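You operate a simulated robot arm through the tools that you are given. There is no shell and no other tool. Be economical: measure what you need, move in short steps, check, and stop when the job is done.

The job below is to be done with a simulated two-armed robot. You get a single attempt, and the scene is never put back.

Task
Turn the heat off, then drain the tank to LOW, pump it to FULL, then set the heat to 40.
Fine: drain shut again with the red lever; the lift lever and both baskets on the bench stay.

It is judged by the outcome, as a careful person would: the job done as asked, and still so three seconds after it is handed in. It fails if anything else is knocked over, pushed out of place, dropped, spilled or broken.

Robot
Two 7-joint arms with fingered hands on one trunk, on a base that drives. Base frame: it is fixed to the floor where the robot stands at the start and does not move with it; the origin is under the middle of the robot, x ahead of it, y to its left, z up. Units: m, degrees, N and s.
The left shoulder is at the start at [0.181, 0.125, 1.128], the right one opposite. With the tool pointing down near the work surface each hand reaches from about 0.56 to 0.96 m from the robot's upright axis, wherever it stands, measured 20 degrees to its own side. Places, roughly: red drain lever [0.8, -0.2, 0.5]; yellow lift lever [1.1, -0.4, 1]. Payload 3.7 kg a hand.
The tool frame of a hand sits at the grasp point between the pads (the TCP): z along the fingers, y along the line on which they close. The tips reach 0.025 m beyond it. The gripper opens to 0.088 m. The gripper's body begins 0.029 m behind the TCP. The gripper is a hand of 5 fingers: y runs from the thumb to the fingers, the wrist lies at [-0.013, -0.097, -0.162] in the tool frame, and closing takes about 1.5 s.
Orientation is that of the tool frame in the base frame, as a unit quaternion [x, y, z, w]. With the fingers straight down and the wrist toward the robot, the tool's x, y and z point along [0, 1, 0], [1, 0, 0] and [0, 0, -1] of the base frame.

Tools
- The arms move only by the tool jog_arm. It takes "left_rows", "right_rows" or both (then of equal length, played together; a hand with none holds still); each is a list of rows, each an object (a shift or turn left out is 0, a gripper value left out holds the last) with "rot": the turn, a rotation vector about the tool's x, y, z in degrees, a list of three; "translation": the shift along the tool's x, y, z in m, a list of three; "hand": the finger opening in m, from 0 to 0.088. In form: [{"rot": [rx, ry, rz], "translation": [dx, dy, dz], "hand": hand}, ...]. A call has 1 to 12 rows; each row shifts and turns the commanded pose from where the row before left it, along the tool's axes as they then stand. Each row takes 0.2 s and may step no farther than 0.05 m and 8.6 degrees from the row before; otherwise, or with a gripper value out of range, the whole call is refused. Where a pose cannot be reached the arm comes as near as it can. A force on the tool above 90 N (or 10 N above the force at the start of the call, whichever is more), or a blocked arm, ends the call early, and 0.2 s more pass. The fingers move at their own pace (about 0.045 m/s each) and stop on an object; they squeeze with about 27 N. The grip force told is the motor's: it shows also when the fingers shut on nothing. Time passes only in rows, and 0.2 s behind the last, so rows that do not move let the fingers close. The reply holds the time, the measured pose of the TCP, the force on the tool along the base axes, the opening and the grip force, in the units named above and with some noise, with the torque about the TCP (base axes, N m) and any sound that the robot's microphone picked up.
- Cameras (640 x 400 px; columns grow to the right, rows downward): "scene" is now at [0.2882, 0.0406, 1.2934]; the picture's right is [0.43, -0.90, 0.00], its down [-0.26, -0.12, -0.96] and it looks along [0.86, 0.41, -0.29] (base axes); focal length 214 px, centre (320, 200). "left" rides on the left gripper at [-0.059, -0.079, -0.105] in its tool frame; the picture's right is [-0.73, -0.32, 0.61], its down [0.62, -0.68, 0.38] and it looks along [0.29, 0.66, 0.70] (tool axes); focal length 234 px, centre (320, 200). "right" rides on the right gripper at [0.059, -0.079, -0.105] in its tool frame; the picture's right is [-0.73, 0.32, -0.61], its down [-0.62, -0.68, 0.38] and it looks along [-0.29, 0.66, 0.70] (tool axes); focal length 234 px, centre (320, 200). There is no depth. A picture from a camera that has moved, and an enlarged one, comes with that camera's place and axes in the base frame and with its lens.
- capture(camera): a new picture of that camera. It takes no simulated time.
- raise_lower(by): slides the trunk up (or, below 0, down) by that many m; the arms and the scene camera ride with it, the base frame stays. It gives what a move gives, with no picture.
- drive_base(legs): drives the robot by 1 to 6 legs, each [ahead, left, turn to the left] in m, m and degrees, along the robot's own axes; the way and the turn of a leg run together, so that a leg with both is an arc; at most 1.5 m and 180 degrees a leg. The arms and the cameras ride along, it lands a little off, and it stops where it bumps. It gives what a move gives.
- grasp_type(shape, hand): the hand has 5 fingers and takes this shape, open, in about a second: jaw (thumb against the fingers, like two jaws); tri (thumb and two fingers); tip (a fingertip pinch); poke (one finger out to press); point (the index stretched); flat (the hand flat); cup (the hand cupped); fist (a fist). The gripper value then closes the fingers along that shape, each until it touches; the sizes above hold for jaw. It gives what a move gives, with no picture.
- turn_head(pan, tilt): turns the head with the scene camera to pan (to the left, within 80 degrees either way) and tilt (down, from -29 to 69), counted from straight ahead of the robot. It gives what a move gives.
- close_up(camera, box): a new picture of the part [left, top, right, bottom] of that camera's present view, enlarged. It takes no simulated time.
- hand_in(): hands the job in; it is judged then, once.

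Go step by step. Nothing tells you exact positions but the pictures and the camera data: compare them with the known pose of the tool, close in by small moves and look again before you grip or let go. The budget is 120 turns and 92 pictures, counting those below and the enlarged ones. Unless the task says otherwise, let go and move clear before handing in, and close with one line.

The tools are called after "Call:" by a JSON object that holds its "op" and its "data". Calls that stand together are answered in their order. jog_arm: Moves the arms, as the interface text tells. Its arguments: {"type":"object","properties":{"left_rows":{"type":"array"},"right_rows":{"type":"array"}},"required":[]} The other tools are called the same way: raise_lower (by) slides the trunk up or down; grasp_type (shape, hand) gives the hand a shape; drive_base (legs) drives the base; turn_head (pan, tilt) turns the head that bears the scene camera; capture (camera) takes a picture; close_up (camera, box) takes an enlarged picture of a part of a camera's view; hand_in () hands the job in.

At the start:

```text
time: 0.0
left_ee_pos: [0.3561, 0.2436, 1.3787]
left_tool_rot: [0.707, 0.708, -0.001, 0.0]
left_wrist_force: [-0.7, 0.2, -0.5]
left_torque: [-0.01, -0.01, 0.02]
left_opening: 0.0875
left_grasp_force: 0.0
left_shape: jaw
right_ee_pos: [0.4971, -0.0153, 1.3947]
right_tool_rot: [0.707, 0.707, 0.0, 0.0]
right_wrist_force: [1.0, 0.1, 1.0]
right_torque: [0.02, 0.01, 0.02]
right_opening: 0.0878
right_grasp_force: 0.1
right_shape: jaw
trunk travel left (down, up): [-0.152, 0.264]
robot x, y, heading: [0.0011, 0.002, 0.2]
head pan, tilt: [25.2, 17.0]
```

scene: 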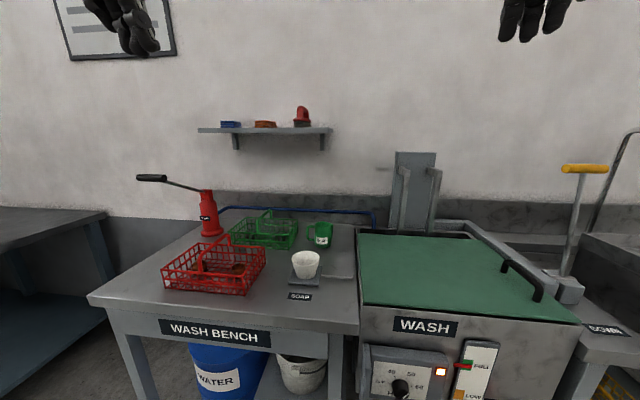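
right: 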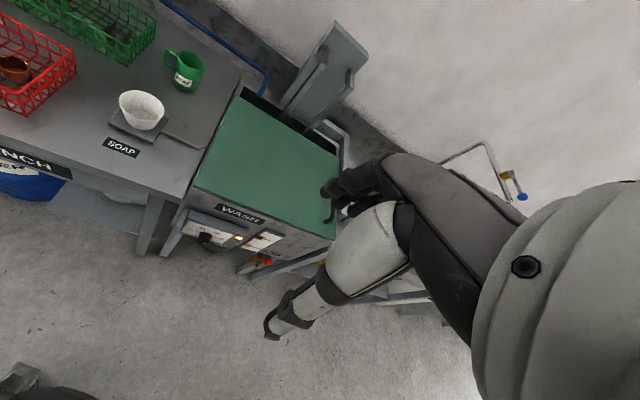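
left: 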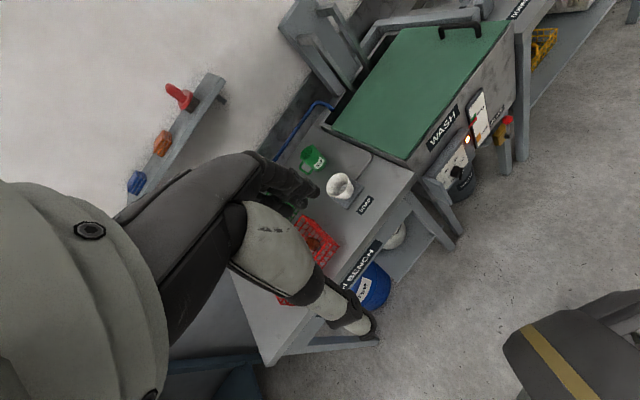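

I see the wash bench on the left with a red hand pump, and the wash tank in front with the heat dial and the gauge. I'll look closer at the controls first.

Call:
{"op": "turn_head", "data": {"pan": -10, "tilt": 45}}

Call:
{"op": "capture", "data": {"camera": "scene"}}

Call:
{"op": "close_up", "data": {"camera": "right", "box": [160, 180, 320, 280]}}

```text
time: 1.0
left_ee_pos: [0.3575, 0.2447, 1.3791]
left_tool_rot: [0.707, 0.708, -0.001, 0.001]
left_wrist_force: [0.0, 0.9, 0.0]
left_torque: [0.02, -0.01, -0.01]
left_opening: 0.0876
left_grasp_force: 0.1
left_shape: jaw
right_ee_pos: [0.4983, -0.0153, 1.3934]
right_tool_rot: [0.707, 0.707, -0.001, -0.001]
right_wrist_force: [0.2, -0.5, -0.3]
right_torque: [0.02, -0.03, -0.03]
right_opening: 0.0879
right_grasp_force: 0.0
right_shape: jaw
trunk travel left (down, up): [-0.152, 0.264]
robot x, y, heading: [0.0003, -0.0013, -0.1]
head pan, tilt: [-10.0, 45.0]
```

```text
88 pictures are left
camera scene: at [0.2839, -0.0132, 1.2499], right [-0.17, -0.98, 0.0], down [-0.7, 0.12, -0.71], along [0.7, -0.12, -0.71], focal length 214 px, centre (320, 200)
```

scene: 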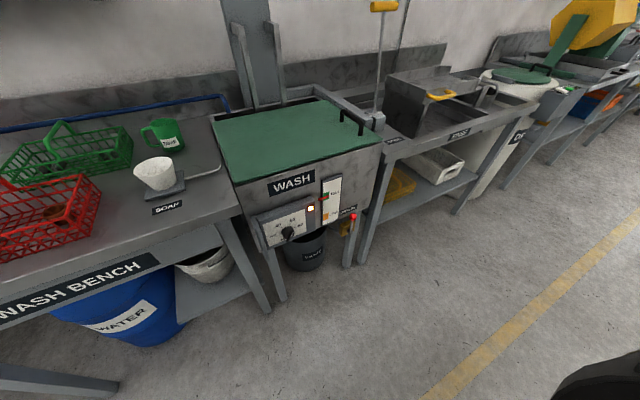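

```text
4.00 times, centred on (240, 230) of right
camera zoom: at [0.4182, 0.0426, 1.4992], right [0.32, -0.73, 0.61], down [-0.68, -0.62, -0.38], along [0.66, -0.29, -0.7], focal length 937 px, centre (640, 80)
```

zoom: 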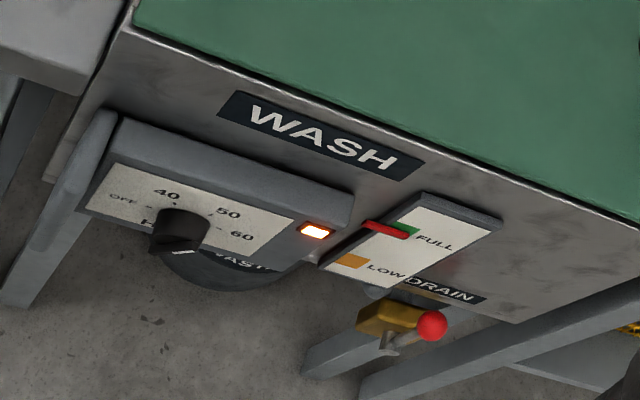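

The controls show up: heat dial, lamp, gauge (red float) and drain valve. I'll zoom in on each of them.

Call:
{"op": "close_up", "data": {"camera": "scene", "box": [240, 165, 368, 245]}}

Call:
{"op": "close_up", "data": {"camera": "scene", "box": [270, 200, 334, 240]}}

Call:
{"op": "turn_head", "data": {"pan": 35, "tilt": 25}}

Call:
{"op": "capture", "data": {"camera": "scene"}}

```text
5.00 times, centred on (304, 205) of scene
camera zoom: at [0.2839, -0.0132, 1.2499], right [-0.17, -0.98, 0.0], down [-0.7, 0.12, -0.71], along [0.7, -0.12, -0.71], focal length 1072 px, centre (400, 175)
```

zoom: 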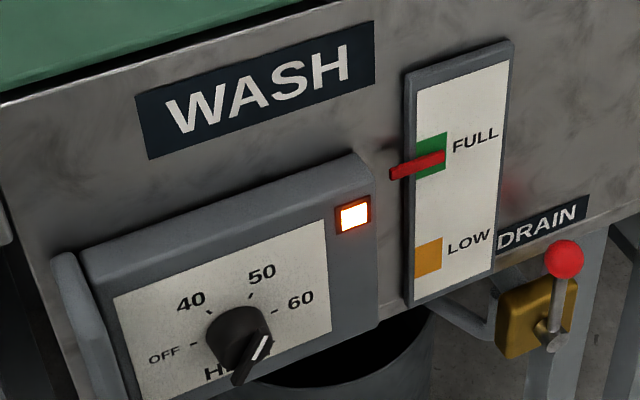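

```text
10.00 times, centred on (302, 220) of scene
camera zoom: at [0.2839, -0.0132, 1.2499], right [-0.17, -0.98, 0.0], down [-0.7, 0.12, -0.71], along [0.7, -0.12, -0.71], focal length 2145 px, centre (500, 0)
```

zoom: 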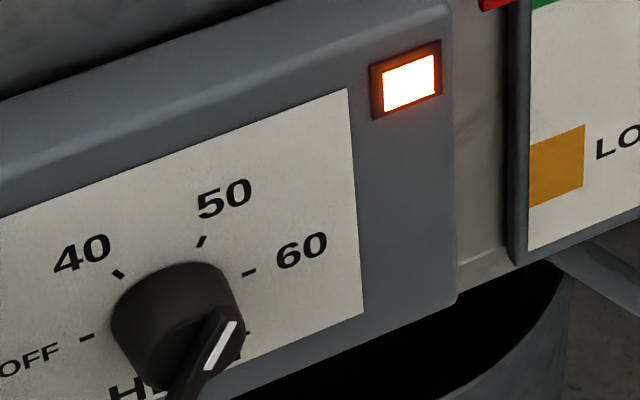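

```text
time: 2.1
left_ee_pos: [0.3556, 0.2436, 1.3798]
left_tool_rot: [0.706, 0.708, -0.001, 0.0]
left_wrist_force: [0.7, 0.0, 0.1]
left_torque: [-0.02, 0.01, 0.02]
left_opening: 0.0878
left_grasp_force: 0.1
left_shape: jaw
right_ee_pos: [0.4986, -0.0158, 1.3928]
right_tool_rot: [0.707, 0.708, 0.0, 0.0]
right_wrist_force: [0.2, -0.3, -0.8]
right_torque: [-0.01, -0.02, -0.03]
right_opening: 0.0876
right_grasp_force: 0.1
right_shape: jaw
trunk travel left (down, up): [-0.152, 0.264]
robot x, y, heading: [0.001, -0.0039, -0.1]
head pan, tilt: [35.0, 25.0]
```

```text
84 pictures are left
camera scene: at [0.2793, 0.0536, 1.2804], right [0.57, -0.82, 0.0], down [-0.35, -0.24, -0.91], along [0.74, 0.52, -0.42], focal length 214 px, centre (320, 200)
```

scene: 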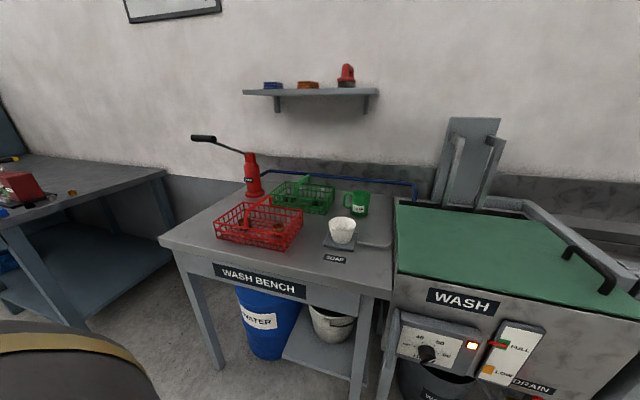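

The dial seems to point at 50, with its front at about [0.723, 0.012, 0.649]. The drain ball is near [0.815, -0.237, 0.60], and the pump is the red one on the bench. I'll bring the right hand down in front of the robot.

Call:
{"op": "jog_arm", "data": {"right_rows": [{"translation": [-0.02, 0.01, 0.04]}, {"translation": [-0.02, 0.01, 0.04]}, {"translation": [-0.02, 0.01, 0.04]}, {"translation": [0, 0, 0.05]}, {"translation": [0, 0, 0.05]}, {"translation": [0, 0, 0.05]}, {"translation": [0, 0, 0.05]}, {"translation": [0, 0, 0.05]}, {"translation": [0, 0, 0.05]}, {"translation": [0, 0, 0.05]}]}}

Call:
{"op": "turn_head", "data": {"pan": -5, "tilt": 50}}

```text
time: 4.3
left_ee_pos: [0.3569, 0.2438, 1.3781]
left_tool_rot: [0.707, 0.707, 0.0, 0.0]
left_wrist_force: [1.5, 0.2, -0.6]
left_torque: [0.01, -0.01, 0.0]
left_opening: 0.0876
left_grasp_force: 0.0
left_shape: jaw
right_ee_pos: [0.5302, -0.0765, 0.9228]
right_tool_rot: [0.707, 0.707, 0.001, -0.001]
right_wrist_force: [-0.4, 0.2, 0.8]
right_torque: [0.02, 0.0, 0.01]
right_opening: 0.0875
right_grasp_force: 0.1
right_shape: jaw
trunk travel left (down, up): [-0.152, 0.264]
robot x, y, heading: [0.0005, -0.0011, -0.1]
head pan, tilt: [35.0, 25.0]
```

```text
time: 5.4
left_ee_pos: [0.357, 0.2444, 1.3791]
left_tool_rot: [0.706, 0.708, -0.001, 0.001]
left_wrist_force: [-1.0, 0.9, 0.2]
left_torque: [-0.02, 0.04, -0.03]
left_opening: 0.0878
left_grasp_force: 0.0
left_shape: jaw
right_ee_pos: [0.5301, -0.0767, 0.9236]
right_tool_rot: [0.706, 0.708, 0.0, 0.0]
right_wrist_force: [-0.1, 0.7, 0.2]
right_torque: [0.05, -0.01, 0.01]
right_opening: 0.088
right_grasp_force: 0.1
right_shape: jaw
trunk travel left (down, up): [-0.152, 0.264]
robot x, y, heading: [-0.0017, 0.0013, 0.1]
head pan, tilt: [-5.0, 50.0]
```

The right hand is clear in front of the tank. I'll roll it and tilt the fingers forward so they face the dial.

Call:
{"op": "jog_arm", "data": {"right_rows": [{"rot": [0, 0, -8.57]}, {"rot": [0, 0, -8.57]}, {"rot": [0, 0, -8.57]}, {"rot": [0, 0, -8.57]}, {"rot": [0, 0, -8.57]}, {"rot": [0, 0, -8.57]}, {"rot": [0, 0, -8.57]}]}}

Call:
{"op": "jog_arm", "data": {"right_rows": [{"rot": [-4.09, -7.085, 0]}, {"rot": [-4.09, -7.085, 0]}, {"rot": [-4.09, -7.085, 0]}, {"rot": [-4.09, -7.085, 0]}, {"rot": [-4.09, -7.085, 0]}, {"rot": [-4.09, -7.085, 0]}, {"rot": [-4.09, -7.085, 0]}, {"rot": [-4.09, -7.085, 0]}, {"rot": [-4.09, -7.085, 0]}, {"rot": [-4.09, -7.085, 0]}, {"rot": [-4.09, -7.085, 0]}]}}

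Call:
{"op": "capture", "data": {"camera": "scene"}}

Call:
{"op": "capture", "data": {"camera": "right"}}

```text
time: 7.0
left_ee_pos: [0.3562, 0.2439, 1.3789]
left_tool_rot: [0.707, 0.708, 0.0, 0.001]
left_wrist_force: [-0.2, -0.4, -0.7]
left_torque: [0.02, 0.06, -0.01]
left_opening: 0.0876
left_grasp_force: 0.1
left_shape: jaw
right_ee_pos: [0.527, -0.0759, 0.9232]
right_tool_rot: [0.258, 0.966, 0.001, -0.001]
right_wrist_force: [0.5, 0.0, 0.1]
right_torque: [0.0, -0.03, -0.02]
right_opening: 0.0876
right_grasp_force: 0.2
right_shape: jaw
trunk travel left (down, up): [-0.152, 0.264]
robot x, y, heading: [0.0, 0.001, -0.1]
head pan, tilt: [-5.0, 50.0]
```

```text
time: 9.4
left_ee_pos: [0.356, 0.2439, 1.3784]
left_tool_rot: [0.706, 0.708, 0.0, 0.001]
left_wrist_force: [0.5, 0.3, 0.8]
left_torque: [0.01, -0.04, -0.01]
left_opening: 0.0877
left_grasp_force: 0.1
left_shape: jaw
right_ee_pos: [0.575, -0.212, 1.1834]
right_tool_rot: [0.185, 0.71, 0.18, 0.655]
right_wrist_force: [-0.3, -0.5, -0.1]
right_torque: [0.01, 0.01, 0.01]
right_opening: 0.0878
right_grasp_force: 0.1
right_shape: jaw
right hand out of reach, approached as far as the arm can: row 4, 5, 6, 7, 8, 9, 10, 11
trunk travel left (down, up): [-0.152, 0.264]
robot x, y, heading: [0.0002, 0.0018, 0.1]
head pan, tilt: [-5.0, 50.0]
```

```text
83 pictures are left
camera scene: at [0.28, -0.006, 1.2432], right [-0.09, -1.0, 0.0], down [-0.76, 0.07, -0.64], along [0.64, -0.06, -0.77], focal length 214 px, centre (320, 200)
```

scene: 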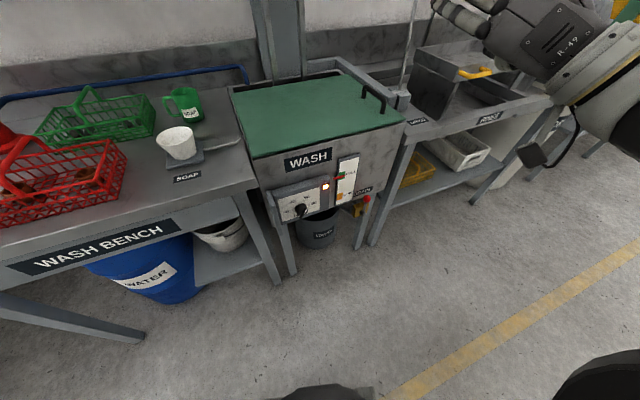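

```text
82 pictures are left
camera right: at [0.4628, -0.2523, 1.1013], right [-0.55, -0.09, 0.83], down [0.41, -0.9, 0.17], along [0.73, 0.43, 0.53], focal length 234 px, centre (320, 200)
```

right: 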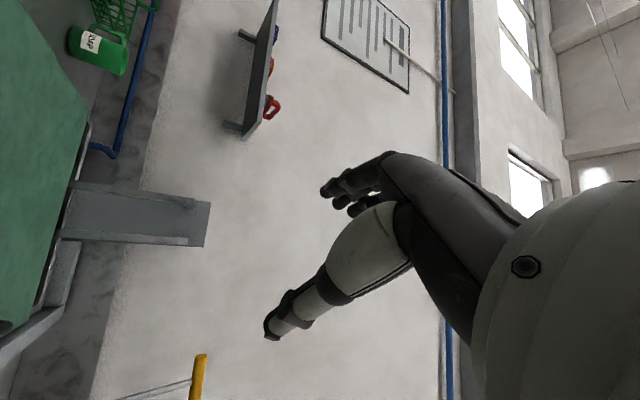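

The hand was asked to be too close to the body and ended up too high. I'll back the base a little to give the arm room, then steer it down again.

Call:
{"op": "drive_base", "data": {"legs": [[-0.14, 0, 0]]}}

Call:
{"op": "jog_arm", "data": {"right_rows": [{"translation": [0.02, 0, 0.03]}, {"translation": [0.03, 0, 0.03]}, {"translation": [0.03, 0, 0.03]}, {"translation": [0.04, 0, 0.02]}, {"translation": [0.04, 0, 0.01]}]}}

```text
time: 10.7
left_ee_pos: [0.2154, 0.2425, 1.3782]
left_tool_rot: [0.707, 0.707, 0.0, 0.0]
left_wrist_force: [0.0, -0.1, -1.0]
left_torque: [-0.01, -0.03, -0.03]
left_opening: 0.0876
left_grasp_force: 0.0
left_shape: jaw
right_ee_pos: [0.4347, -0.212, 1.1819]
right_tool_rot: [0.187, 0.709, 0.179, 0.656]
right_wrist_force: [-0.6, -0.7, 0.1]
right_torque: [-0.01, -0.01, -0.02]
right_opening: 0.0878
right_grasp_force: 0.1
right_shape: jaw
trunk travel left (down, up): [-0.152, 0.264]
robot x, y, heading: [-0.1404, -0.0031, 0.0]
head pan, tilt: [-5.0, 50.0]
```

```text
time: 11.9
left_ee_pos: [0.2162, 0.2438, 1.3789]
left_tool_rot: [0.707, 0.707, -0.001, 0.0]
left_wrist_force: [-0.6, 0.1, -0.4]
left_torque: [-0.01, -0.02, -0.02]
left_opening: 0.0876
left_grasp_force: 0.1
left_shape: jaw
right_ee_pos: [0.4734, -0.2072, 1.1905]
right_tool_rot: [0.186, 0.711, 0.18, 0.653]
right_wrist_force: [-0.7, 0.7, -0.4]
right_torque: [-0.01, -0.01, 0.0]
right_opening: 0.0876
right_grasp_force: 0.2
right_shape: jaw
right hand out of reach, approached as far as the arm can: row 1, 2, 3, 4, 5
trunk travel left (down, up): [-0.152, 0.264]
robot x, y, heading: [-0.1378, 0.0006, -0.1]
head pan, tilt: [-5.0, 50.0]
```

The arm is still hung up, so I'll tilt the fingers half down again and see what the arm can reach.

Call:
{"op": "jog_arm", "data": {"right_rows": [{"rot": [4.09, 7.085, 0]}, {"rot": [4.09, 7.085, 0]}, {"rot": [4.09, 7.085, 0]}, {"rot": [4.09, 7.085, 0]}, {"rot": [4.09, 7.085, 0]}, {"rot": [4.09, 7.085, 0]}]}}

Call:
{"op": "jog_arm", "data": {"right_rows": [{"translation": [0, 0, 0.05]}, {"translation": [0, 0, 0.05]}, {"translation": [0, 0, 0.05]}, {"translation": [0, 0, 0.05]}]}}

```text
time: 13.3
left_ee_pos: [0.2176, 0.2432, 1.379]
left_tool_rot: [0.707, 0.707, -0.001, -0.001]
left_wrist_force: [-0.1, 0.9, -0.3]
left_torque: [0.01, -0.02, -0.05]
left_opening: 0.0877
left_grasp_force: 0.1
left_shape: jaw
right_ee_pos: [0.4741, -0.1406, 1.1549]
right_tool_rot: [0.245, 0.918, 0.082, 0.302]
right_wrist_force: [-0.1, -0.8, -0.8]
right_torque: [-0.02, -0.02, 0.02]
right_opening: 0.0876
right_grasp_force: 0.0
right_shape: jaw
right hand out of reach, approached as far as the arm can: row 3, 4, 5, 6
trunk travel left (down, up): [-0.152, 0.264]
robot x, y, heading: [-0.136, -0.0003, -0.1]
head pan, tilt: [-5.0, 50.0]
```

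```text
time: 14.3
left_ee_pos: [0.2184, 0.2451, 1.3782]
left_tool_rot: [0.707, 0.708, -0.001, 0.0]
left_wrist_force: [0.9, 0.0, 0.6]
left_torque: [0.03, 0.01, -0.01]
left_opening: 0.0874
left_grasp_force: 0.0
left_shape: jaw
right_ee_pos: [0.5938, -0.1381, 0.9923]
right_tool_rot: [0.242, 0.919, 0.082, 0.301]
right_wrist_force: [-0.6, -0.1, -0.5]
right_torque: [0.01, 0.0, 0.01]
right_opening: 0.0878
right_grasp_force: 0.0
right_shape: jaw
trunk travel left (down, up): [-0.152, 0.264]
robot x, y, heading: [-0.1433, 0.0009, 0.4]
head pan, tilt: [-5.0, 50.0]
```

That pose reaches well. I'll go down first and then tilt forward in steps to see how far it can go.

Call:
{"op": "jog_arm", "data": {"right_rows": [{"translation": [0.034, -0.008, 0.035]}, {"translation": [0.034, -0.008, 0.035]}, {"translation": [0.034, -0.008, 0.035]}, {"translation": [0.034, -0.008, 0.035]}, {"translation": [0.034, -0.008, 0.035]}, {"rot": [-4.1, -7.2, 0]}, {"rot": [-4.1, -7.2, 0]}, {"rot": [-4.1, -7.2, 0]}, {"rot": [-4.1, -7.2, 0]}]}}

Call:
{"op": "capture", "data": {"camera": "scene"}}

```text
time: 16.3
left_ee_pos: [0.2156, 0.2433, 1.3788]
left_tool_rot: [0.707, 0.707, -0.001, 0.001]
left_wrist_force: [-0.2, -0.2, 0.2]
left_torque: [-0.02, -0.01, 0.0]
left_opening: 0.0875
left_grasp_force: 0.1
left_shape: jaw
right_ee_pos: [0.5606, -0.0891, 0.7543]
right_tool_rot: [0.242, 0.918, 0.084, 0.303]
right_wrist_force: [-0.6, -0.4, -0.5]
right_torque: [0.06, -0.01, 0.01]
right_opening: 0.0876
right_grasp_force: 0.0
right_shape: jaw
right hand out of reach, approached as far as the arm can: row 6, 7, 8, 9
trunk travel left (down, up): [-0.152, 0.264]
robot x, y, heading: [-0.1415, 0.0022, -0.3]
head pan, tilt: [-5.0, 50.0]
```

```text
81 pictures are left
camera scene: at [0.1403, -0.0061, 1.243], right [-0.09, -1.0, 0.0], down [-0.76, 0.07, -0.64], along [0.64, -0.06, -0.77], focal length 214 px, centre (320, 200)
```

scene: 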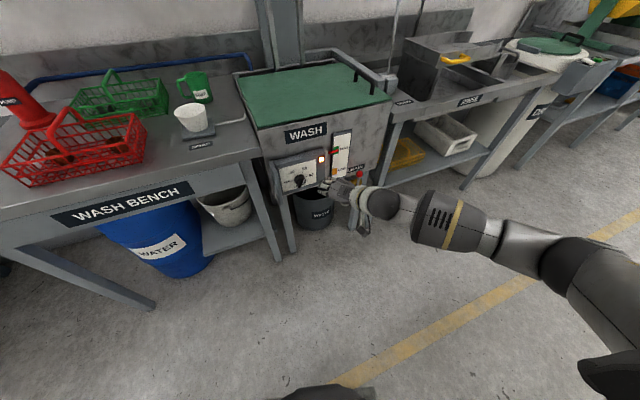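

The tilt stalls at this height, so I'll lower the trunk so that the forearm lies flatter, then try tilting again.

Call:
{"op": "raise_lower", "data": {"by": -0.15}}

Call:
{"op": "jog_arm", "data": {"right_rows": [{"translation": [-0.034, 0.008, -0.035]}, {"translation": [-0.034, 0.008, -0.035]}, {"translation": [-0.034, 0.008, -0.035]}, {"rot": [0, 0, -8.5]}, {"rot": [0, 0, -8.5]}, {"rot": [0, 0, -8.5]}, {"rot": [0, 0, -8.5]}]}}

```text
time: 18.1
left_ee_pos: [0.2167, 0.243, 1.2281]
left_tool_rot: [0.707, 0.707, 0.0, 0.001]
left_wrist_force: [-0.6, 0.1, 0.5]
left_torque: [-0.01, 0.0, -0.02]
left_opening: 0.0877
left_grasp_force: 0.1
left_shape: jaw
right_ee_pos: [0.4665, -0.0904, 0.4379]
right_tool_rot: [0.252, 0.96, 0.035, 0.116]
right_wrist_force: [0.0, 0.2, 0.3]
right_torque: [0.01, 0.0, 0.02]
right_opening: 0.0875
right_grasp_force: 0.0
right_shape: jaw
trunk travel left (down, up): [-0.002, 0.414]
robot x, y, heading: [-0.1423, 0.0043, 0.1]
head pan, tilt: [-5.0, 50.0]
```

```text
time: 19.7
left_ee_pos: [0.2162, 0.2435, 1.2292]
left_tool_rot: [0.707, 0.707, -0.001, 0.001]
left_wrist_force: [-0.1, -0.2, 0.0]
left_torque: [-0.04, -0.01, 0.0]
left_opening: 0.0876
left_grasp_force: 0.0
left_shape: jaw
right_ee_pos: [0.537, -0.1153, 0.5624]
right_tool_rot: [-0.035, 0.992, 0.003, 0.123]
right_wrist_force: [0.5, -0.2, 0.4]
right_torque: [0.05, 0.0, 0.01]
right_opening: 0.0877
right_grasp_force: 0.1
right_shape: jaw
right hand out of reach, approached as far as the arm can: row 7
trunk travel left (down, up): [-0.002, 0.414]
robot x, y, heading: [-0.1389, 0.0027, 0.1]
head pan, tilt: [-5.0, 50.0]
```

The hand is now pointing mostly down with the closing line sideways. I'll try tilting forward from here.

Call:
{"op": "jog_arm", "data": {"right_rows": [{"rot": [0, -8.5, 0], "translation": [-0.02, 0, 0]}, {"rot": [0, -8.5, 0], "translation": [-0.02, 0, 0]}, {"rot": [0, -8.5, 0], "translation": [-0.02, 0, 0]}, {"rot": [0, -8.5, 0]}, {"rot": [0, -8.5, 0]}, {"rot": [0, -8.5, 0]}]}}

Call:
{"op": "capture", "data": {"camera": "scene"}}

```text
time: 21.1
left_ee_pos: [0.2162, 0.2435, 1.2297]
left_tool_rot: [0.707, 0.707, 0.0, 0.0]
left_wrist_force: [-0.7, 0.1, 0.8]
left_torque: [0.01, 0.02, -0.02]
left_opening: 0.0878
left_grasp_force: 0.1
left_shape: jaw
right_ee_pos: [0.5999, -0.1107, 0.5957]
right_tool_rot: [-0.039, 0.942, 0.008, 0.332]
right_wrist_force: [-0.3, -0.5, -0.7]
right_torque: [0.0, 0.01, -0.02]
right_opening: 0.0879
right_grasp_force: 0.0
right_shape: jaw
right hand out of reach, approached as far as the arm can: row 3, 4, 5, 6
trunk travel left (down, up): [-0.002, 0.414]
robot x, y, heading: [-0.1385, 0.0002, -0.0]
head pan, tilt: [-5.0, 50.0]
```

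```text
80 pictures are left
camera scene: at [0.269, -0.0063, 1.0692], right [-0.09, -1.0, 0.0], down [-0.76, 0.07, -0.64], along [0.64, -0.06, -0.77], focal length 214 px, centre (320, 200)
```

scene: 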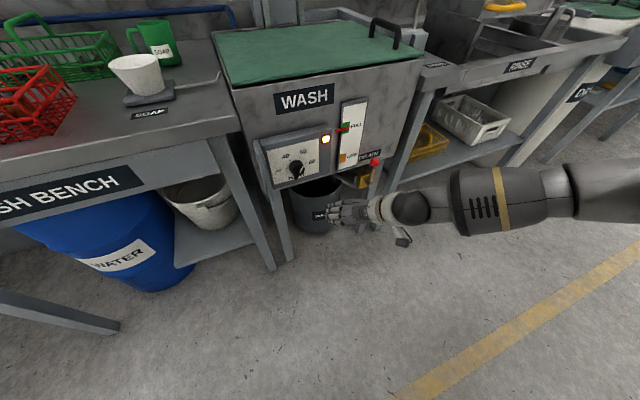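

The wrist limits make a straight-on grip awkward. The dial is a bar knob, so I'll try the one-finger poke shape to push its pointer round; first I'll see how that finger sits.

Call:
{"op": "grasp_type", "data": {"hand": "right", "shape": "poke"}}

Call:
{"op": "capture", "data": {"camera": "right"}}

Call:
{"op": "close_up", "data": {"camera": "scene", "box": [240, 110, 432, 230]}}

```text
time: 22.0
left_ee_pos: [0.2154, 0.2437, 1.2277]
left_tool_rot: [0.707, 0.707, -0.001, 0.001]
left_wrist_force: [0.5, 0.4, 0.2]
left_torque: [0.01, 0.01, 0.0]
left_opening: 0.0877
left_grasp_force: 0.1
left_shape: jaw
right_ee_pos: [0.5995, -0.1134, 0.5943]
right_tool_rot: [-0.039, 0.942, 0.009, 0.333]
right_wrist_force: [0.2, 0.3, 0.3]
right_torque: [-0.03, -0.01, -0.04]
right_opening: 0.0
right_grasp_force: 0.1
right_shape: poke
trunk travel left (down, up): [-0.002, 0.414]
robot x, y, heading: [-0.1407, 0.0031, -0.1]
head pan, tilt: [-5.0, 50.0]
```

```text
79 pictures are left
camera right: at [0.4942, -0.1983, 0.6427], right [0.16, 0.35, 0.92], down [0.78, -0.62, 0.1], along [0.61, 0.7, -0.37], focal length 234 px, centre (320, 200)
```

right: 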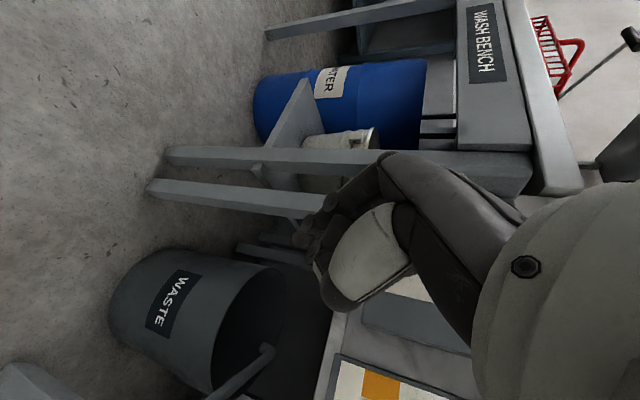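

```text
3.33 times, centred on (336, 170) of scene
camera zoom: at [0.269, -0.0063, 1.0692], right [-0.09, -1.0, 0.0], down [-0.76, 0.07, -0.64], along [0.64, -0.06, -0.77], focal length 715 px, centre (267, 300)
```

zoom: 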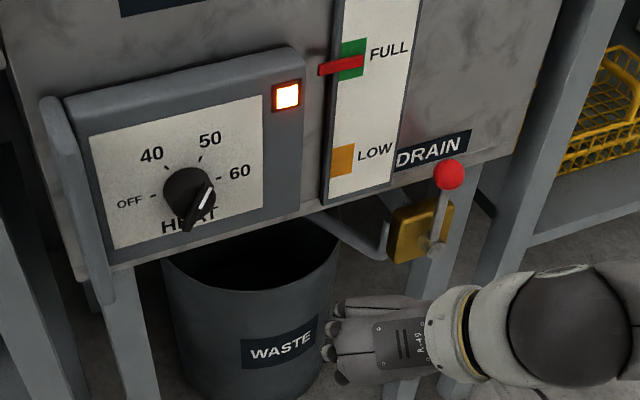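

Good view of the panel: the pointer is at 50, the float is at FULL and the drain lever stands upright. I'll check where the poking finger is from the left hand's camera.

Call:
{"op": "capture", "data": {"camera": "left"}}

Call:
{"op": "close_up", "data": {"camera": "right", "box": [270, 140, 430, 320]}}

```text
77 pictures are left
camera left: at [0.1377, 0.1841, 1.3336], right [-0.32, -0.73, -0.61], down [-0.68, 0.62, -0.38], along [0.66, 0.29, -0.7], focal length 234 px, centre (320, 200)
```

left: 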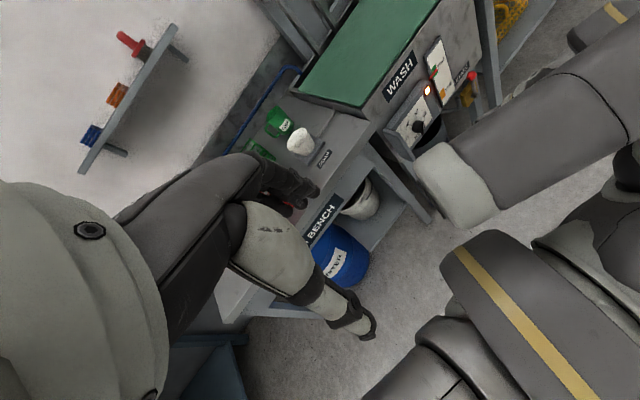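

```text
2.22 times, centred on (350, 230) of right
camera zoom: at [0.4942, -0.1983, 0.6427], right [0.16, 0.35, 0.92], down [0.78, -0.62, 0.1], along [0.61, 0.7, -0.37], focal length 520 px, centre (253, 133)
```

zoom: 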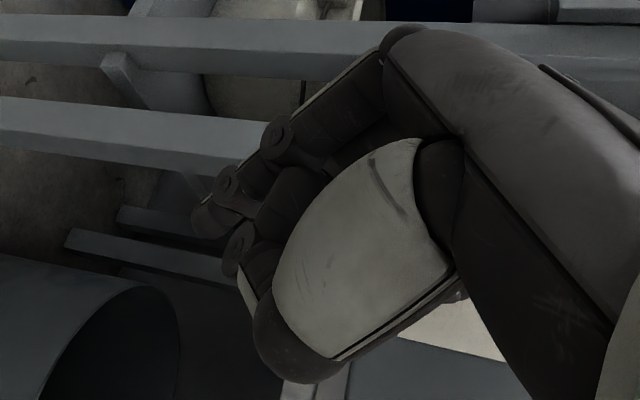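

The right hand's roll works against its wrist here. The mirror roll suits the left hand if the dial lies to the left of the robot. I'll back off, shift right, and straighten the trunk.

Call:
{"op": "drive_base", "data": {"legs": [[-0.15, 0, 0], [0, -0.3, 0]]}}

Call:
{"op": "raise_lower", "data": {"by": 0.1}}

Call:
{"op": "grasp_type", "data": {"hand": "right", "shape": "jaw"}}

Call:
{"op": "jog_arm", "data": {"left_rows": [{"translation": [0, 0.04, 0.02], "rot": [0, 0, -8.5]}, {"translation": [0.006, 0.04, 0.02], "rot": [0, 0, -8.5]}, {"translation": [0.012, 0.038, 0.02], "rot": [0, 0, -8.5]}, {"translation": [0, 0, 0.05], "rot": [0, 0, -8.5]}, {"translation": [0, 0, 0.05], "rot": [0, 0, -8.5]}, {"translation": [0, 0, 0.05], "rot": [0, 0, -8.5]}, {"translation": [0, 0, 0.05], "rot": [0, 0, -8.5]}, {"translation": [0, 0, 0.05], "rot": [0, 0, -8.5]}, {"translation": [0, 0, 0.05], "rot": [0, 0, -8.5]}]}}

```text
time: 26.2
left_ee_pos: [0.0635, -0.0531, 1.229]
left_tool_rot: [0.707, 0.707, -0.001, 0.001]
left_wrist_force: [1.2, -0.6, 0.0]
left_torque: [-0.01, 0.02, 0.02]
left_opening: 0.0878
left_grasp_force: 0.1
left_shape: jaw
right_ee_pos: [0.4472, -0.4102, 0.5961]
right_tool_rot: [-0.038, 0.942, 0.007, 0.332]
right_wrist_force: [0.4, -1.0, -1.2]
right_torque: [-0.02, -0.01, -0.01]
right_opening: 0.0
right_grasp_force: 0.0
right_shape: poke
trunk travel left (down, up): [-0.002, 0.414]
robot x, y, heading: [-0.2974, -0.2982, 0.1]
head pan, tilt: [-5.0, 50.0]
```

```text
time: 27.5
left_ee_pos: [0.0653, -0.0537, 1.3278]
left_tool_rot: [0.707, 0.707, 0.0, -0.001]
left_wrist_force: [0.9, 0.3, -0.5]
left_torque: [-0.02, 0.04, 0.01]
left_opening: 0.0877
left_grasp_force: 0.0
left_shape: jaw
right_ee_pos: [0.4457, -0.409, 0.693]
right_tool_rot: [-0.039, 0.943, 0.008, 0.33]
right_wrist_force: [0.7, 0.7, -0.6]
right_torque: [0.02, -0.02, -0.01]
right_opening: 0.0
right_grasp_force: 0.0
right_shape: poke
trunk travel left (down, up): [-0.102, 0.314]
robot x, y, heading: [-0.2911, -0.2959, -0.2]
head pan, tilt: [-5.0, 50.0]
```

```text
time: 28.4
left_ee_pos: [0.0627, -0.0545, 1.3302]
left_tool_rot: [0.708, 0.706, -0.001, 0.0]
left_wrist_force: [-0.3, -0.2, 0.3]
left_torque: [-0.01, 0.01, -0.02]
left_opening: 0.0878
left_grasp_force: 0.0
left_shape: jaw
right_ee_pos: [0.4449, -0.41, 0.6958]
right_tool_rot: [-0.038, 0.942, 0.008, 0.332]
right_wrist_force: [-0.1, 0.1, 0.7]
right_torque: [-0.02, 0.01, -0.01]
right_opening: 0.0877
right_grasp_force: 0.1
right_shape: jaw
trunk travel left (down, up): [-0.102, 0.314]
robot x, y, heading: [-0.2943, -0.2961, -0.1]
head pan, tilt: [-5.0, 50.0]
```

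```text
time: 30.4
left_ee_pos: [0.2096, -0.022, 0.986]
left_tool_rot: [0.117, 0.993, -0.001, -0.002]
left_wrist_force: [-1.3, 0.1, -0.7]
left_torque: [0.0, 0.0, 0.02]
left_opening: 0.0877
left_grasp_force: 0.1
left_shape: jaw
left hand out of reach, approached as far as the arm can: row 7, 8, 9
right_ee_pos: [0.4465, -0.4081, 0.6946]
right_tool_rot: [-0.038, 0.942, 0.008, 0.332]
right_wrist_force: [0.6, -0.1, -0.3]
right_torque: [-0.01, 0.02, 0.03]
right_opening: 0.0878
right_grasp_force: 0.0
right_shape: jaw
trunk travel left (down, up): [-0.102, 0.314]
robot x, y, heading: [-0.2987, -0.2955, -0.2]
head pan, tilt: [-5.0, 50.0]
```

The left hand is turning the natural way now. I'll move it forward and left, then tilt the fingers forward.

Call:
{"op": "jog_arm", "data": {"left_rows": [{"translation": [-0.025, 0.021, 0.025]}, {"translation": [-0.025, 0.021, 0.025]}, {"translation": [-0.025, 0.021, 0.025]}, {"translation": [-0.025, 0.021, 0.025]}, {"rot": [-1.93, -8.15, 0]}, {"rot": [-1.93, -8.15, 0]}, {"rot": [-1.93, -8.15, 0]}, {"rot": [-1.93, -8.15, 0]}, {"rot": [-1.93, -8.15, 0]}, {"rot": [-1.93, -8.15, 0]}, {"rot": [-1.93, -8.15, 0]}]}}

Call:
{"op": "capture", "data": {"camera": "scene"}}

```text
time: 32.8
left_ee_pos: [0.3265, 0.0355, 0.8905]
left_tool_rot: [0.105, 0.865, 0.055, 0.487]
left_wrist_force: [0.0, 0.1, -0.8]
left_torque: [0.0, 0.01, 0.0]
left_opening: 0.0877
left_grasp_force: 0.1
left_shape: jaw
right_ee_pos: [0.4462, -0.4116, 0.6959]
right_tool_rot: [-0.039, 0.943, 0.007, 0.332]
right_wrist_force: [-0.1, 0.0, -0.9]
right_torque: [0.02, -0.03, 0.01]
right_opening: 0.0878
right_grasp_force: 0.1
right_shape: jaw
trunk travel left (down, up): [-0.102, 0.314]
robot x, y, heading: [-0.2949, -0.298, -0.3]
head pan, tilt: [-5.0, 50.0]
```

```text
75 pictures are left
camera scene: at [0.04, -0.3055, 1.1835], right [-0.09, -1.0, 0.0], down [-0.76, 0.07, -0.64], along [0.64, -0.06, -0.77], focal length 214 px, centre (320, 200)
```

scene: 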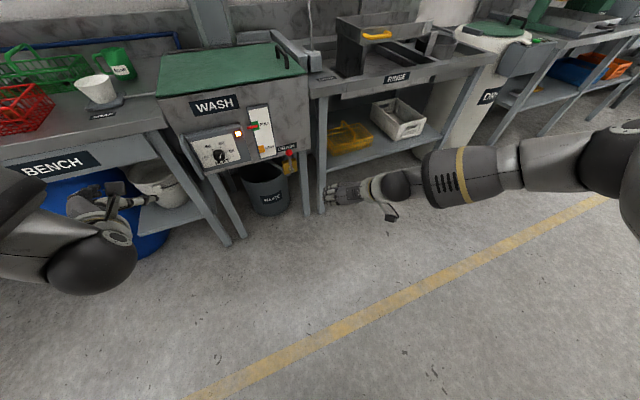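

That works: the hand tilts forward freely. I'll finish the tilt, lower it to dial height and set the roll to match the pointer.

Call:
{"op": "jog_arm", "data": {"left_rows": [{"rot": [-1.82, -7.58, 0]}, {"rot": [-1.82, -7.58, 0]}, {"rot": [-1.82, -7.58, 0]}, {"rot": [-1.82, -7.58, 0]}, {"translation": [0.047, -0.011, 0.01]}, {"translation": [0.047, -0.011, 0.01]}, {"translation": [0.047, -0.011, 0.01]}, {"translation": [0.047, -0.011, 0.01]}, {"translation": [0.047, -0.011, 0.01]}, {"rot": [0, 0, 8.25]}, {"rot": [0, 0, 8.25]}]}}

Call:
{"op": "capture", "data": {"camera": "scene"}}

Call:
{"op": "capture", "data": {"camera": "left"}}

```text
time: 35.2
left_ee_pos: [0.3729, 0.0974, 0.8621]
left_tool_rot: [0.061, 0.744, 0.223, 0.627]
left_wrist_force: [0.6, 0.5, -0.6]
left_torque: [0.0, -0.02, -0.03]
left_opening: 0.0874
left_grasp_force: 0.2
left_shape: jaw
left hand out of reach, approached as far as the arm can: row 1, 2, 3, 4, 5, 6, 7, 8, 9, 10, 11
right_ee_pos: [0.4455, -0.4101, 0.6955]
right_tool_rot: [-0.039, 0.943, 0.007, 0.332]
right_wrist_force: [-0.5, 0.5, -0.6]
right_torque: [0.01, -0.01, 0.02]
right_opening: 0.0877
right_grasp_force: 0.1
right_shape: jaw
trunk travel left (down, up): [-0.102, 0.314]
robot x, y, heading: [-0.2938, -0.2982, -0.1]
head pan, tilt: [-5.0, 50.0]
```

```text
74 pictures are left
camera scene: at [0.0395, -0.3033, 1.1837], right [-0.09, -1.0, 0.0], down [-0.76, 0.07, -0.64], along [0.64, -0.06, -0.77], focal length 214 px, centre (320, 200)
```

scene: 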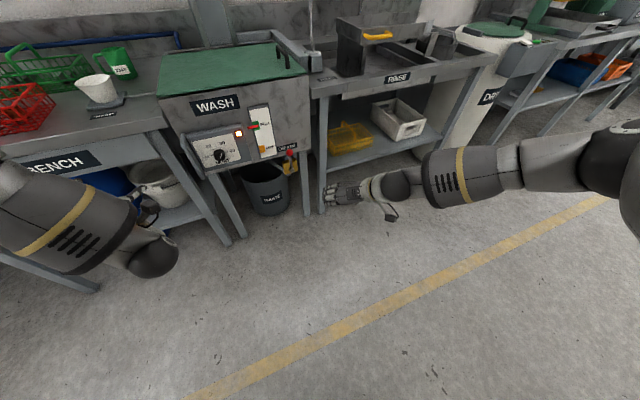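

```text
73 pictures are left
camera left: at [0.2992, -0.0228, 0.894], right [0.79, -0.4, 0.46], down [0.37, -0.28, -0.89], along [0.48, 0.87, -0.07], focal length 234 px, centre (320, 200)
```

left: 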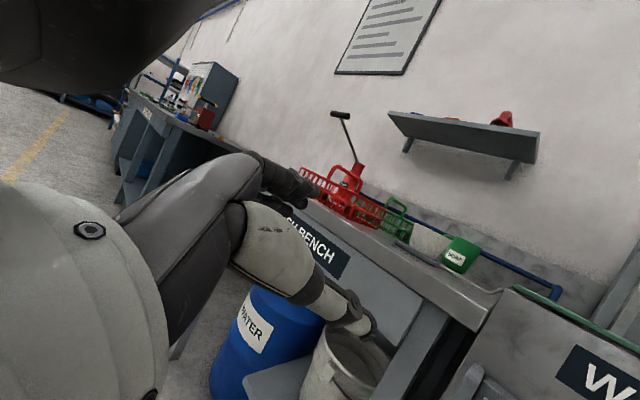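

The hand is still cramped close to the body. I'll extend it farther forward and lower, to see whether it frees up.

Call:
{"op": "jog_arm", "data": {"left_rows": [{"translation": [0.015, -0.017, 0.039]}, {"translation": [0.015, -0.017, 0.039]}, {"translation": [0.015, -0.017, 0.039]}, {"translation": [0.015, -0.017, 0.039]}]}}

```text
time: 36.2
left_ee_pos: [0.4612, 0.1382, 0.8428]
left_tool_rot: [0.042, 0.751, 0.227, 0.619]
left_wrist_force: [-0.1, -0.7, -0.6]
left_torque: [0.01, 0.01, 0.01]
left_opening: 0.0879
left_grasp_force: 0.2
left_shape: jaw
left hand out of reach, approached as far as the arm can: row 1, 2, 3, 4
right_ee_pos: [0.4452, -0.4093, 0.6963]
right_tool_rot: [-0.038, 0.943, 0.008, 0.332]
right_wrist_force: [-0.1, -1.0, 0.6]
right_torque: [-0.04, 0.0, 0.01]
right_opening: 0.0879
right_grasp_force: 0.1
right_shape: jaw
trunk travel left (down, up): [-0.102, 0.314]
robot x, y, heading: [-0.2973, -0.2954, -0.4]
head pan, tilt: [-5.0, 50.0]
```

I'll turn the robot about 40° left, so the left forearm points straight ahead while the fingers point at the panel. First the right hand goes up and back.

Call:
{"op": "jog_arm", "data": {"right_rows": [{"translation": [0, -0.015, -0.05]}, {"translation": [0, -0.015, -0.05]}, {"translation": [0, -0.015, -0.05]}, {"translation": [0, -0.015, -0.05]}, {"translation": [0, -0.015, -0.05]}, {"translation": [0, -0.015, -0.05]}]}}

Call:
{"op": "drive_base", "data": {"legs": [[0, 0, 40]]}}

```text
refused: row 1 steps farther than a row can; nothing moved
```

```text
time: 38.5
left_ee_pos: [0.0012, 0.5222, 0.8436]
left_tool_rot: [-0.219, 0.72, 0.425, 0.504]
left_wrist_force: [0.0, 0.4, 0.1]
left_torque: [0.02, 0.0, -0.01]
left_opening: 0.0878
left_grasp_force: 0.1
left_shape: jaw
right_ee_pos: [0.3422, 0.0953, 0.6957]
right_tool_rot: [-0.36, 0.872, 0.122, 0.309]
right_wrist_force: [-0.1, -0.1, 0.5]
right_torque: [0.01, 0.0, 0.04]
right_opening: 0.0878
right_grasp_force: 0.1
right_shape: jaw
trunk travel left (down, up): [-0.102, 0.314]
robot x, y, heading: [-0.2947, -0.2955, 40.3]
head pan, tilt: [-5.0, 50.0]
```

The right move was refused (step too long); I'll redo it shorter. Meanwhile I'll turn the left hand back toward facing the panel.

Call:
{"op": "jog_arm", "data": {"right_rows": [{"translation": [0, -0.012, -0.045]}, {"translation": [0, -0.012, -0.045]}, {"translation": [0, -0.012, -0.045]}, {"translation": [0, -0.012, -0.045]}, {"translation": [0, -0.012, -0.045]}, {"translation": [0, -0.012, -0.045]}], "left_rows": [{"rot": [7.75, -3.32, 1.13]}, {"rot": [7.75, -3.32, 1.13]}, {"rot": [7.75, -3.32, 1.13]}, {"rot": [7.75, -3.32, 1.13]}, {"rot": [7.75, -3.32, 1.13]}, {"rot": [7.75, -3.32, 1.13]}]}}

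```text
time: 39.9
left_ee_pos: [0.0013, 0.5223, 0.8436]
left_tool_rot: [-0.218, 0.72, 0.425, 0.503]
left_wrist_force: [0.9, -0.3, -0.3]
left_torque: [0.02, 0.02, 0.03]
left_opening: 0.0879
left_grasp_force: 0.1
left_shape: jaw
left hand out of reach, approached as far as the arm can: row 1, 2, 3, 4, 5, 6
right_ee_pos: [0.2537, -0.012, 0.8543]
right_tool_rot: [-0.359, 0.872, 0.121, 0.309]
right_wrist_force: [0.0, -0.2, -0.2]
right_torque: [0.04, 0.04, 0.02]
right_opening: 0.088
right_grasp_force: 0.1
right_shape: jaw
right hand out of reach, approached as far as the arm can: row 4, 5, 6
trunk travel left (down, up): [-0.102, 0.314]
robot x, y, heading: [-0.2907, -0.2985, 40.0]
head pan, tilt: [-5.0, 50.0]
```

The left arm is at its edge, so I'll bring it back in toward the middle before turning the hand.

Call:
{"op": "jog_arm", "data": {"left_rows": [{"translation": [-0.018, -0.03, -0.029]}, {"translation": [-0.018, -0.03, -0.029]}, {"translation": [-0.018, -0.03, -0.029]}, {"translation": [-0.018, -0.03, -0.029]}, {"translation": [-0.018, -0.03, -0.029]}, {"translation": [-0.018, -0.03, -0.029]}]}}

Call:
{"op": "jog_arm", "data": {"left_rows": [{"rot": [7.75, -3.32, 1.13]}, {"rot": [7.75, -3.32, 1.13]}, {"rot": [7.75, -3.32, 1.13]}, {"rot": [7.75, -3.32, 1.13]}, {"rot": [7.75, -3.32, 1.13]}, {"rot": [7.75, -3.32, 1.13]}]}}

Call:
{"op": "capture", "data": {"camera": "scene"}}

```text
time: 41.3
left_ee_pos: [0.0637, 0.4243, 0.9005]
left_tool_rot: [-0.222, 0.72, 0.423, 0.503]
left_wrist_force: [-0.3, -0.6, 0.3]
left_torque: [-0.01, 0.03, 0.01]
left_opening: 0.088
left_grasp_force: 0.1
left_shape: jaw
left hand out of reach, approached as far as the arm can: row 3, 4, 5, 6
right_ee_pos: [0.2551, -0.0129, 0.8548]
right_tool_rot: [-0.359, 0.872, 0.122, 0.31]
right_wrist_force: [-0.2, 0.4, -0.5]
right_torque: [0.03, -0.01, -0.01]
right_opening: 0.0875
right_grasp_force: 0.1
right_shape: jaw
trunk travel left (down, up): [-0.102, 0.314]
robot x, y, heading: [-0.2932, -0.2959, 40.0]
head pan, tilt: [-5.0, 50.0]
```

```text
time: 42.7
left_ee_pos: [0.0479, 0.4182, 0.943]
left_tool_rot: [-0.178, 0.743, 0.37, 0.529]
left_wrist_force: [0.0, 0.6, 0.9]
left_torque: [-0.01, -0.02, 0.0]
left_opening: 0.088
left_grasp_force: 0.0
left_shape: jaw
left hand out of reach, approached as far as the arm can: row 1, 2, 3, 4, 5, 6
right_ee_pos: [0.2547, -0.0132, 0.8553]
right_tool_rot: [-0.36, 0.872, 0.121, 0.31]
right_wrist_force: [-0.9, 0.5, -0.2]
right_torque: [0.01, -0.01, -0.01]
right_opening: 0.0879
right_grasp_force: 0.0
right_shape: jaw
trunk travel left (down, up): [-0.102, 0.314]
robot x, y, heading: [-0.2935, -0.3004, 39.9]
head pan, tilt: [-5.0, 50.0]
```

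```text
72 pictures are left
camera scene: at [-0.0351, -0.0854, 1.1838], right [0.58, -0.82, 0.0], down [-0.63, -0.44, -0.64], along [0.53, 0.37, -0.77], focal length 214 px, centre (320, 200)
```

scene: 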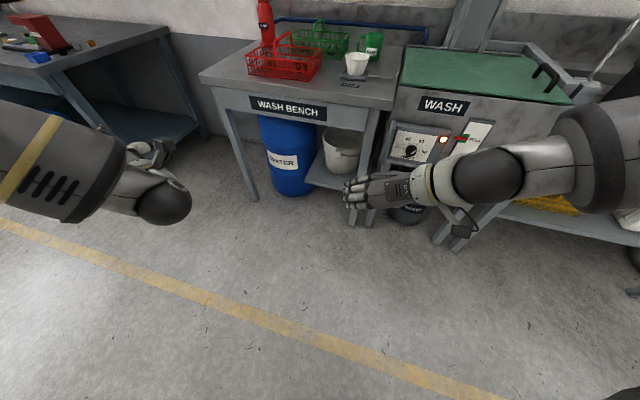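

The left elbow folds the wrong way in this pose, while the right forearm only needs a roll about its own axis. I'll roll the right hand about the forearm line to bring its fingers forward.

Call:
{"op": "jog_arm", "data": {"right_rows": [{"rot": [0, -6, -6]}, {"rot": [0, -6, -6]}, {"rot": [0, -6, -6]}, {"rot": [0, -6, -6]}, {"rot": [0, -6, -6]}, {"rot": [0, -6, -6]}, {"rot": [0, -6, -6]}]}}

Call:
{"op": "capture", "data": {"camera": "scene"}}

```text
time: 44.3
left_ee_pos: [0.0471, 0.4201, 0.9438]
left_tool_rot: [-0.178, 0.743, 0.37, 0.529]
left_wrist_force: [0.4, 0.3, 0.8]
left_torque: [-0.01, 0.02, -0.04]
left_opening: 0.0878
left_grasp_force: 0.0
left_shape: jaw
right_ee_pos: [0.0928, 0.101, 0.9702]
right_tool_rot: [-0.579, 0.53, 0.111, 0.61]
right_wrist_force: [0.7, 0.0, -0.1]
right_torque: [0.04, 0.02, 0.0]
right_opening: 0.0881
right_grasp_force: 0.1
right_shape: jaw
right hand out of reach, approached as far as the arm can: row 2, 3, 4, 5, 6, 7
trunk travel left (down, up): [-0.102, 0.314]
robot x, y, heading: [-0.2977, -0.2972, 40.4]
head pan, tilt: [-5.0, 50.0]
```

```text
71 pictures are left
camera scene: at [-0.0357, -0.0847, 1.1838], right [0.58, -0.82, 0.0], down [-0.63, -0.44, -0.64], along [0.53, 0.37, -0.77], focal length 214 px, centre (320, 200)
```

scene: 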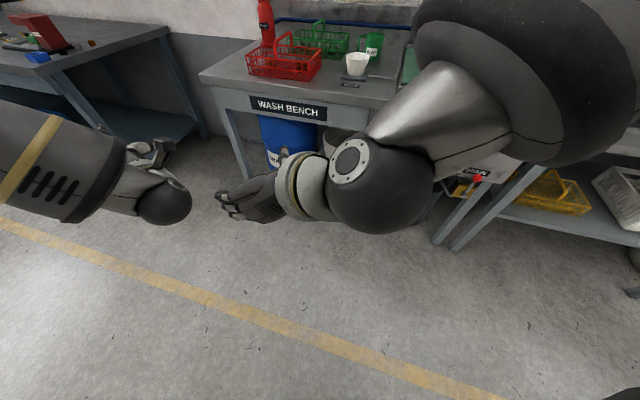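

The right hand now points forward the natural way, about 18° left of straight ahead. I'll lift the left hand out of the way and turn the base back to face the panel.

Call:
{"op": "jog_arm", "data": {"left_rows": [{"translation": [-0.041, 0.016, -0.0075]}, {"translation": [-0.041, 0.016, -0.0075]}, {"translation": [-0.041, 0.016, -0.0075]}, {"translation": [-0.041, 0.016, -0.0075]}, {"translation": [-0.041, 0.016, -0.0075]}, {"translation": [-0.041, 0.016, -0.0075]}, {"translation": [-0.041, 0.016, -0.0075]}, {"translation": [-0.041, 0.016, -0.0075]}]}}

Call:
{"op": "drive_base", "data": {"legs": [[0, 0, -57]]}}

```text
time: 46.1
left_ee_pos: [0.0469, 0.4159, 1.3038]
left_tool_rot: [-0.177, 0.743, 0.37, 0.529]
left_wrist_force: [-0.2, -0.7, 0.6]
left_torque: [-0.01, 0.01, 0.0]
left_opening: 0.0878
left_grasp_force: 0.2
left_shape: jaw
right_ee_pos: [0.0935, 0.0995, 0.9713]
right_tool_rot: [-0.579, 0.53, 0.112, 0.609]
right_wrist_force: [0.0, -0.2, -0.2]
right_torque: [0.01, 0.0, 0.01]
right_opening: 0.088
right_grasp_force: 0.0
right_shape: jaw
trunk travel left (down, up): [-0.102, 0.314]
robot x, y, heading: [-0.2941, -0.2951, 40.2]
head pan, tilt: [-5.0, 50.0]
```

```text
time: 49.0
left_ee_pos: [0.4905, -0.1918, 1.302]
left_tool_rot: [0.197, 0.738, 0.075, 0.641]
left_wrist_force: [0.7, -0.1, -0.4]
left_torque: [0.0, 0.0, 0.0]
left_opening: 0.088
left_grasp_force: 0.1
left_shape: jaw
right_ee_pos: [0.2502, -0.4029, 0.9707]
right_tool_rot: [-0.257, 0.742, -0.19, 0.589]
right_wrist_force: [0.6, -0.1, -0.6]
right_torque: [0.0, -0.02, -0.02]
right_opening: 0.088
right_grasp_force: 0.1
right_shape: jaw
trunk travel left (down, up): [-0.102, 0.314]
robot x, y, heading: [-0.2951, -0.2978, -16.9]
head pan, tilt: [-5.0, 50.0]
```

The right hand now faces the panel with its wrist high on the right. I'll extend it forward and down, and draw the left hand back.

Call:
{"op": "jog_arm", "data": {"left_rows": [{"translation": [0.0045, -0.0088, -0.044]}, {"translation": [0.0045, -0.0088, -0.044]}, {"translation": [0.0045, -0.0088, -0.044]}, {"translation": [0.0045, -0.0088, -0.044]}, {}, {}, {}, {}], "right_rows": [{"translation": [0.026, 0.019, 0.027]}, {"translation": [0.026, 0.019, 0.027]}, {"translation": [0.026, 0.019, 0.027]}, {"translation": [0.026, 0.019, 0.027]}, {"translation": [0.026, 0.019, 0.027]}, {"translation": [0.026, 0.019, 0.027]}, {"translation": [0.026, 0.019, 0.027]}, {"translation": [0.026, 0.019, 0.027]}]}}

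Call:
{"op": "capture", "data": {"camera": "scene"}}

```text
time: 50.8
left_ee_pos: [0.3091, -0.1928, 1.3033]
left_tool_rot: [0.197, 0.738, 0.074, 0.641]
left_wrist_force: [0.1, 0.4, -0.4]
left_torque: [-0.02, -0.02, 0.0]
left_opening: 0.0875
left_grasp_force: 0.1
left_shape: jaw
right_ee_pos: [0.3075, -0.3379, 0.9207]
right_tool_rot: [-0.258, 0.743, -0.193, 0.586]
right_wrist_force: [0.9, -0.7, 0.6]
right_torque: [0.01, -0.01, 0.0]
right_opening: 0.0881
right_grasp_force: 0.1
right_shape: jaw
right hand out of reach, approached as far as the arm can: row 1, 2, 3, 4, 5, 6, 7, 8
trunk travel left (down, up): [-0.102, 0.314]
robot x, y, heading: [-0.2947, -0.2971, -16.5]
head pan, tilt: [-5.0, 50.0]
```

```text
70 pictures are left
camera scene: at [0.0256, -0.3958, 1.1861], right [-0.34, -0.94, 0.0], down [-0.7, 0.25, -0.66], along [0.63, -0.22, -0.75], focal length 214 px, centre (320, 200)
```

scene: 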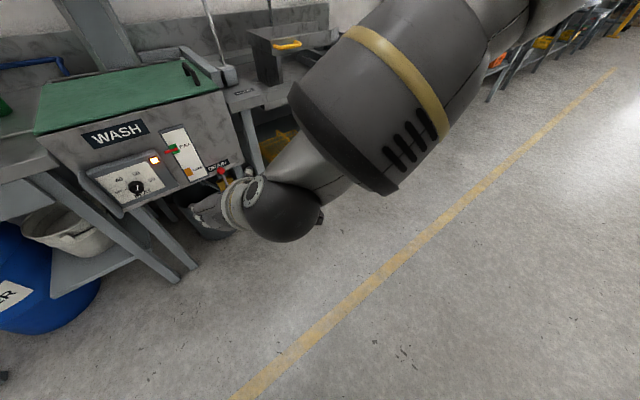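

Reaching straight forward at this height isn't possible, so pushing the pointer with a fingertip from above it is. I'll undo the roll, turn the base square, and use the left hand's camera as a side view.

Call:
{"op": "jog_arm", "data": {"right_rows": [{"rot": [0, 6, 6]}, {"rot": [0, 6, 6]}, {"rot": [0, 6, 6]}, {"rot": [0, 6, 6]}, {"rot": [0, 6, 6]}, {"rot": [0, 6, 6]}, {"rot": [0, 6, 6]}]}}

Call:
{"op": "drive_base", "data": {"legs": [[0, 0, 16.7], [0, 0.35, 0]]}}

```text
time: 52.4
left_ee_pos: [0.31, -0.1953, 1.304]
left_tool_rot: [0.198, 0.739, 0.075, 0.64]
left_wrist_force: [0.6, -0.2, -0.6]
left_torque: [-0.02, -0.01, -0.02]
left_opening: 0.0878
left_grasp_force: 0.1
left_shape: jaw
right_ee_pos: [0.3075, -0.3378, 0.9203]
right_tool_rot: [0.105, 0.941, -0.049, 0.317]
right_wrist_force: [0.1, -0.1, -0.4]
right_torque: [-0.03, -0.02, -0.02]
right_opening: 0.0879
right_grasp_force: 0.1
right_shape: jaw
trunk travel left (down, up): [-0.102, 0.314]
robot x, y, heading: [-0.2954, -0.295, -16.4]
head pan, tilt: [-5.0, 50.0]
```

```text
time: 57.1
left_ee_pos: [0.25, 0.3342, 1.3035]
left_tool_rot: [0.085, 0.759, 0.168, 0.623]
left_wrist_force: [0.0, -0.1, 0.5]
left_torque: [-0.02, -0.01, 0.03]
left_opening: 0.0879
left_grasp_force: 0.1
left_shape: jaw
right_ee_pos: [0.2905, 0.1967, 0.9216]
right_tool_rot: [-0.036, 0.946, -0.003, 0.323]
right_wrist_force: [-0.5, -0.6, 0.0]
right_torque: [0.01, -0.03, -0.01]
right_opening: 0.0881
right_grasp_force: 0.1
right_shape: jaw
trunk travel left (down, up): [-0.102, 0.314]
robot x, y, heading: [-0.2959, 0.0589, 0.1]
head pan, tilt: [-5.0, 50.0]
```

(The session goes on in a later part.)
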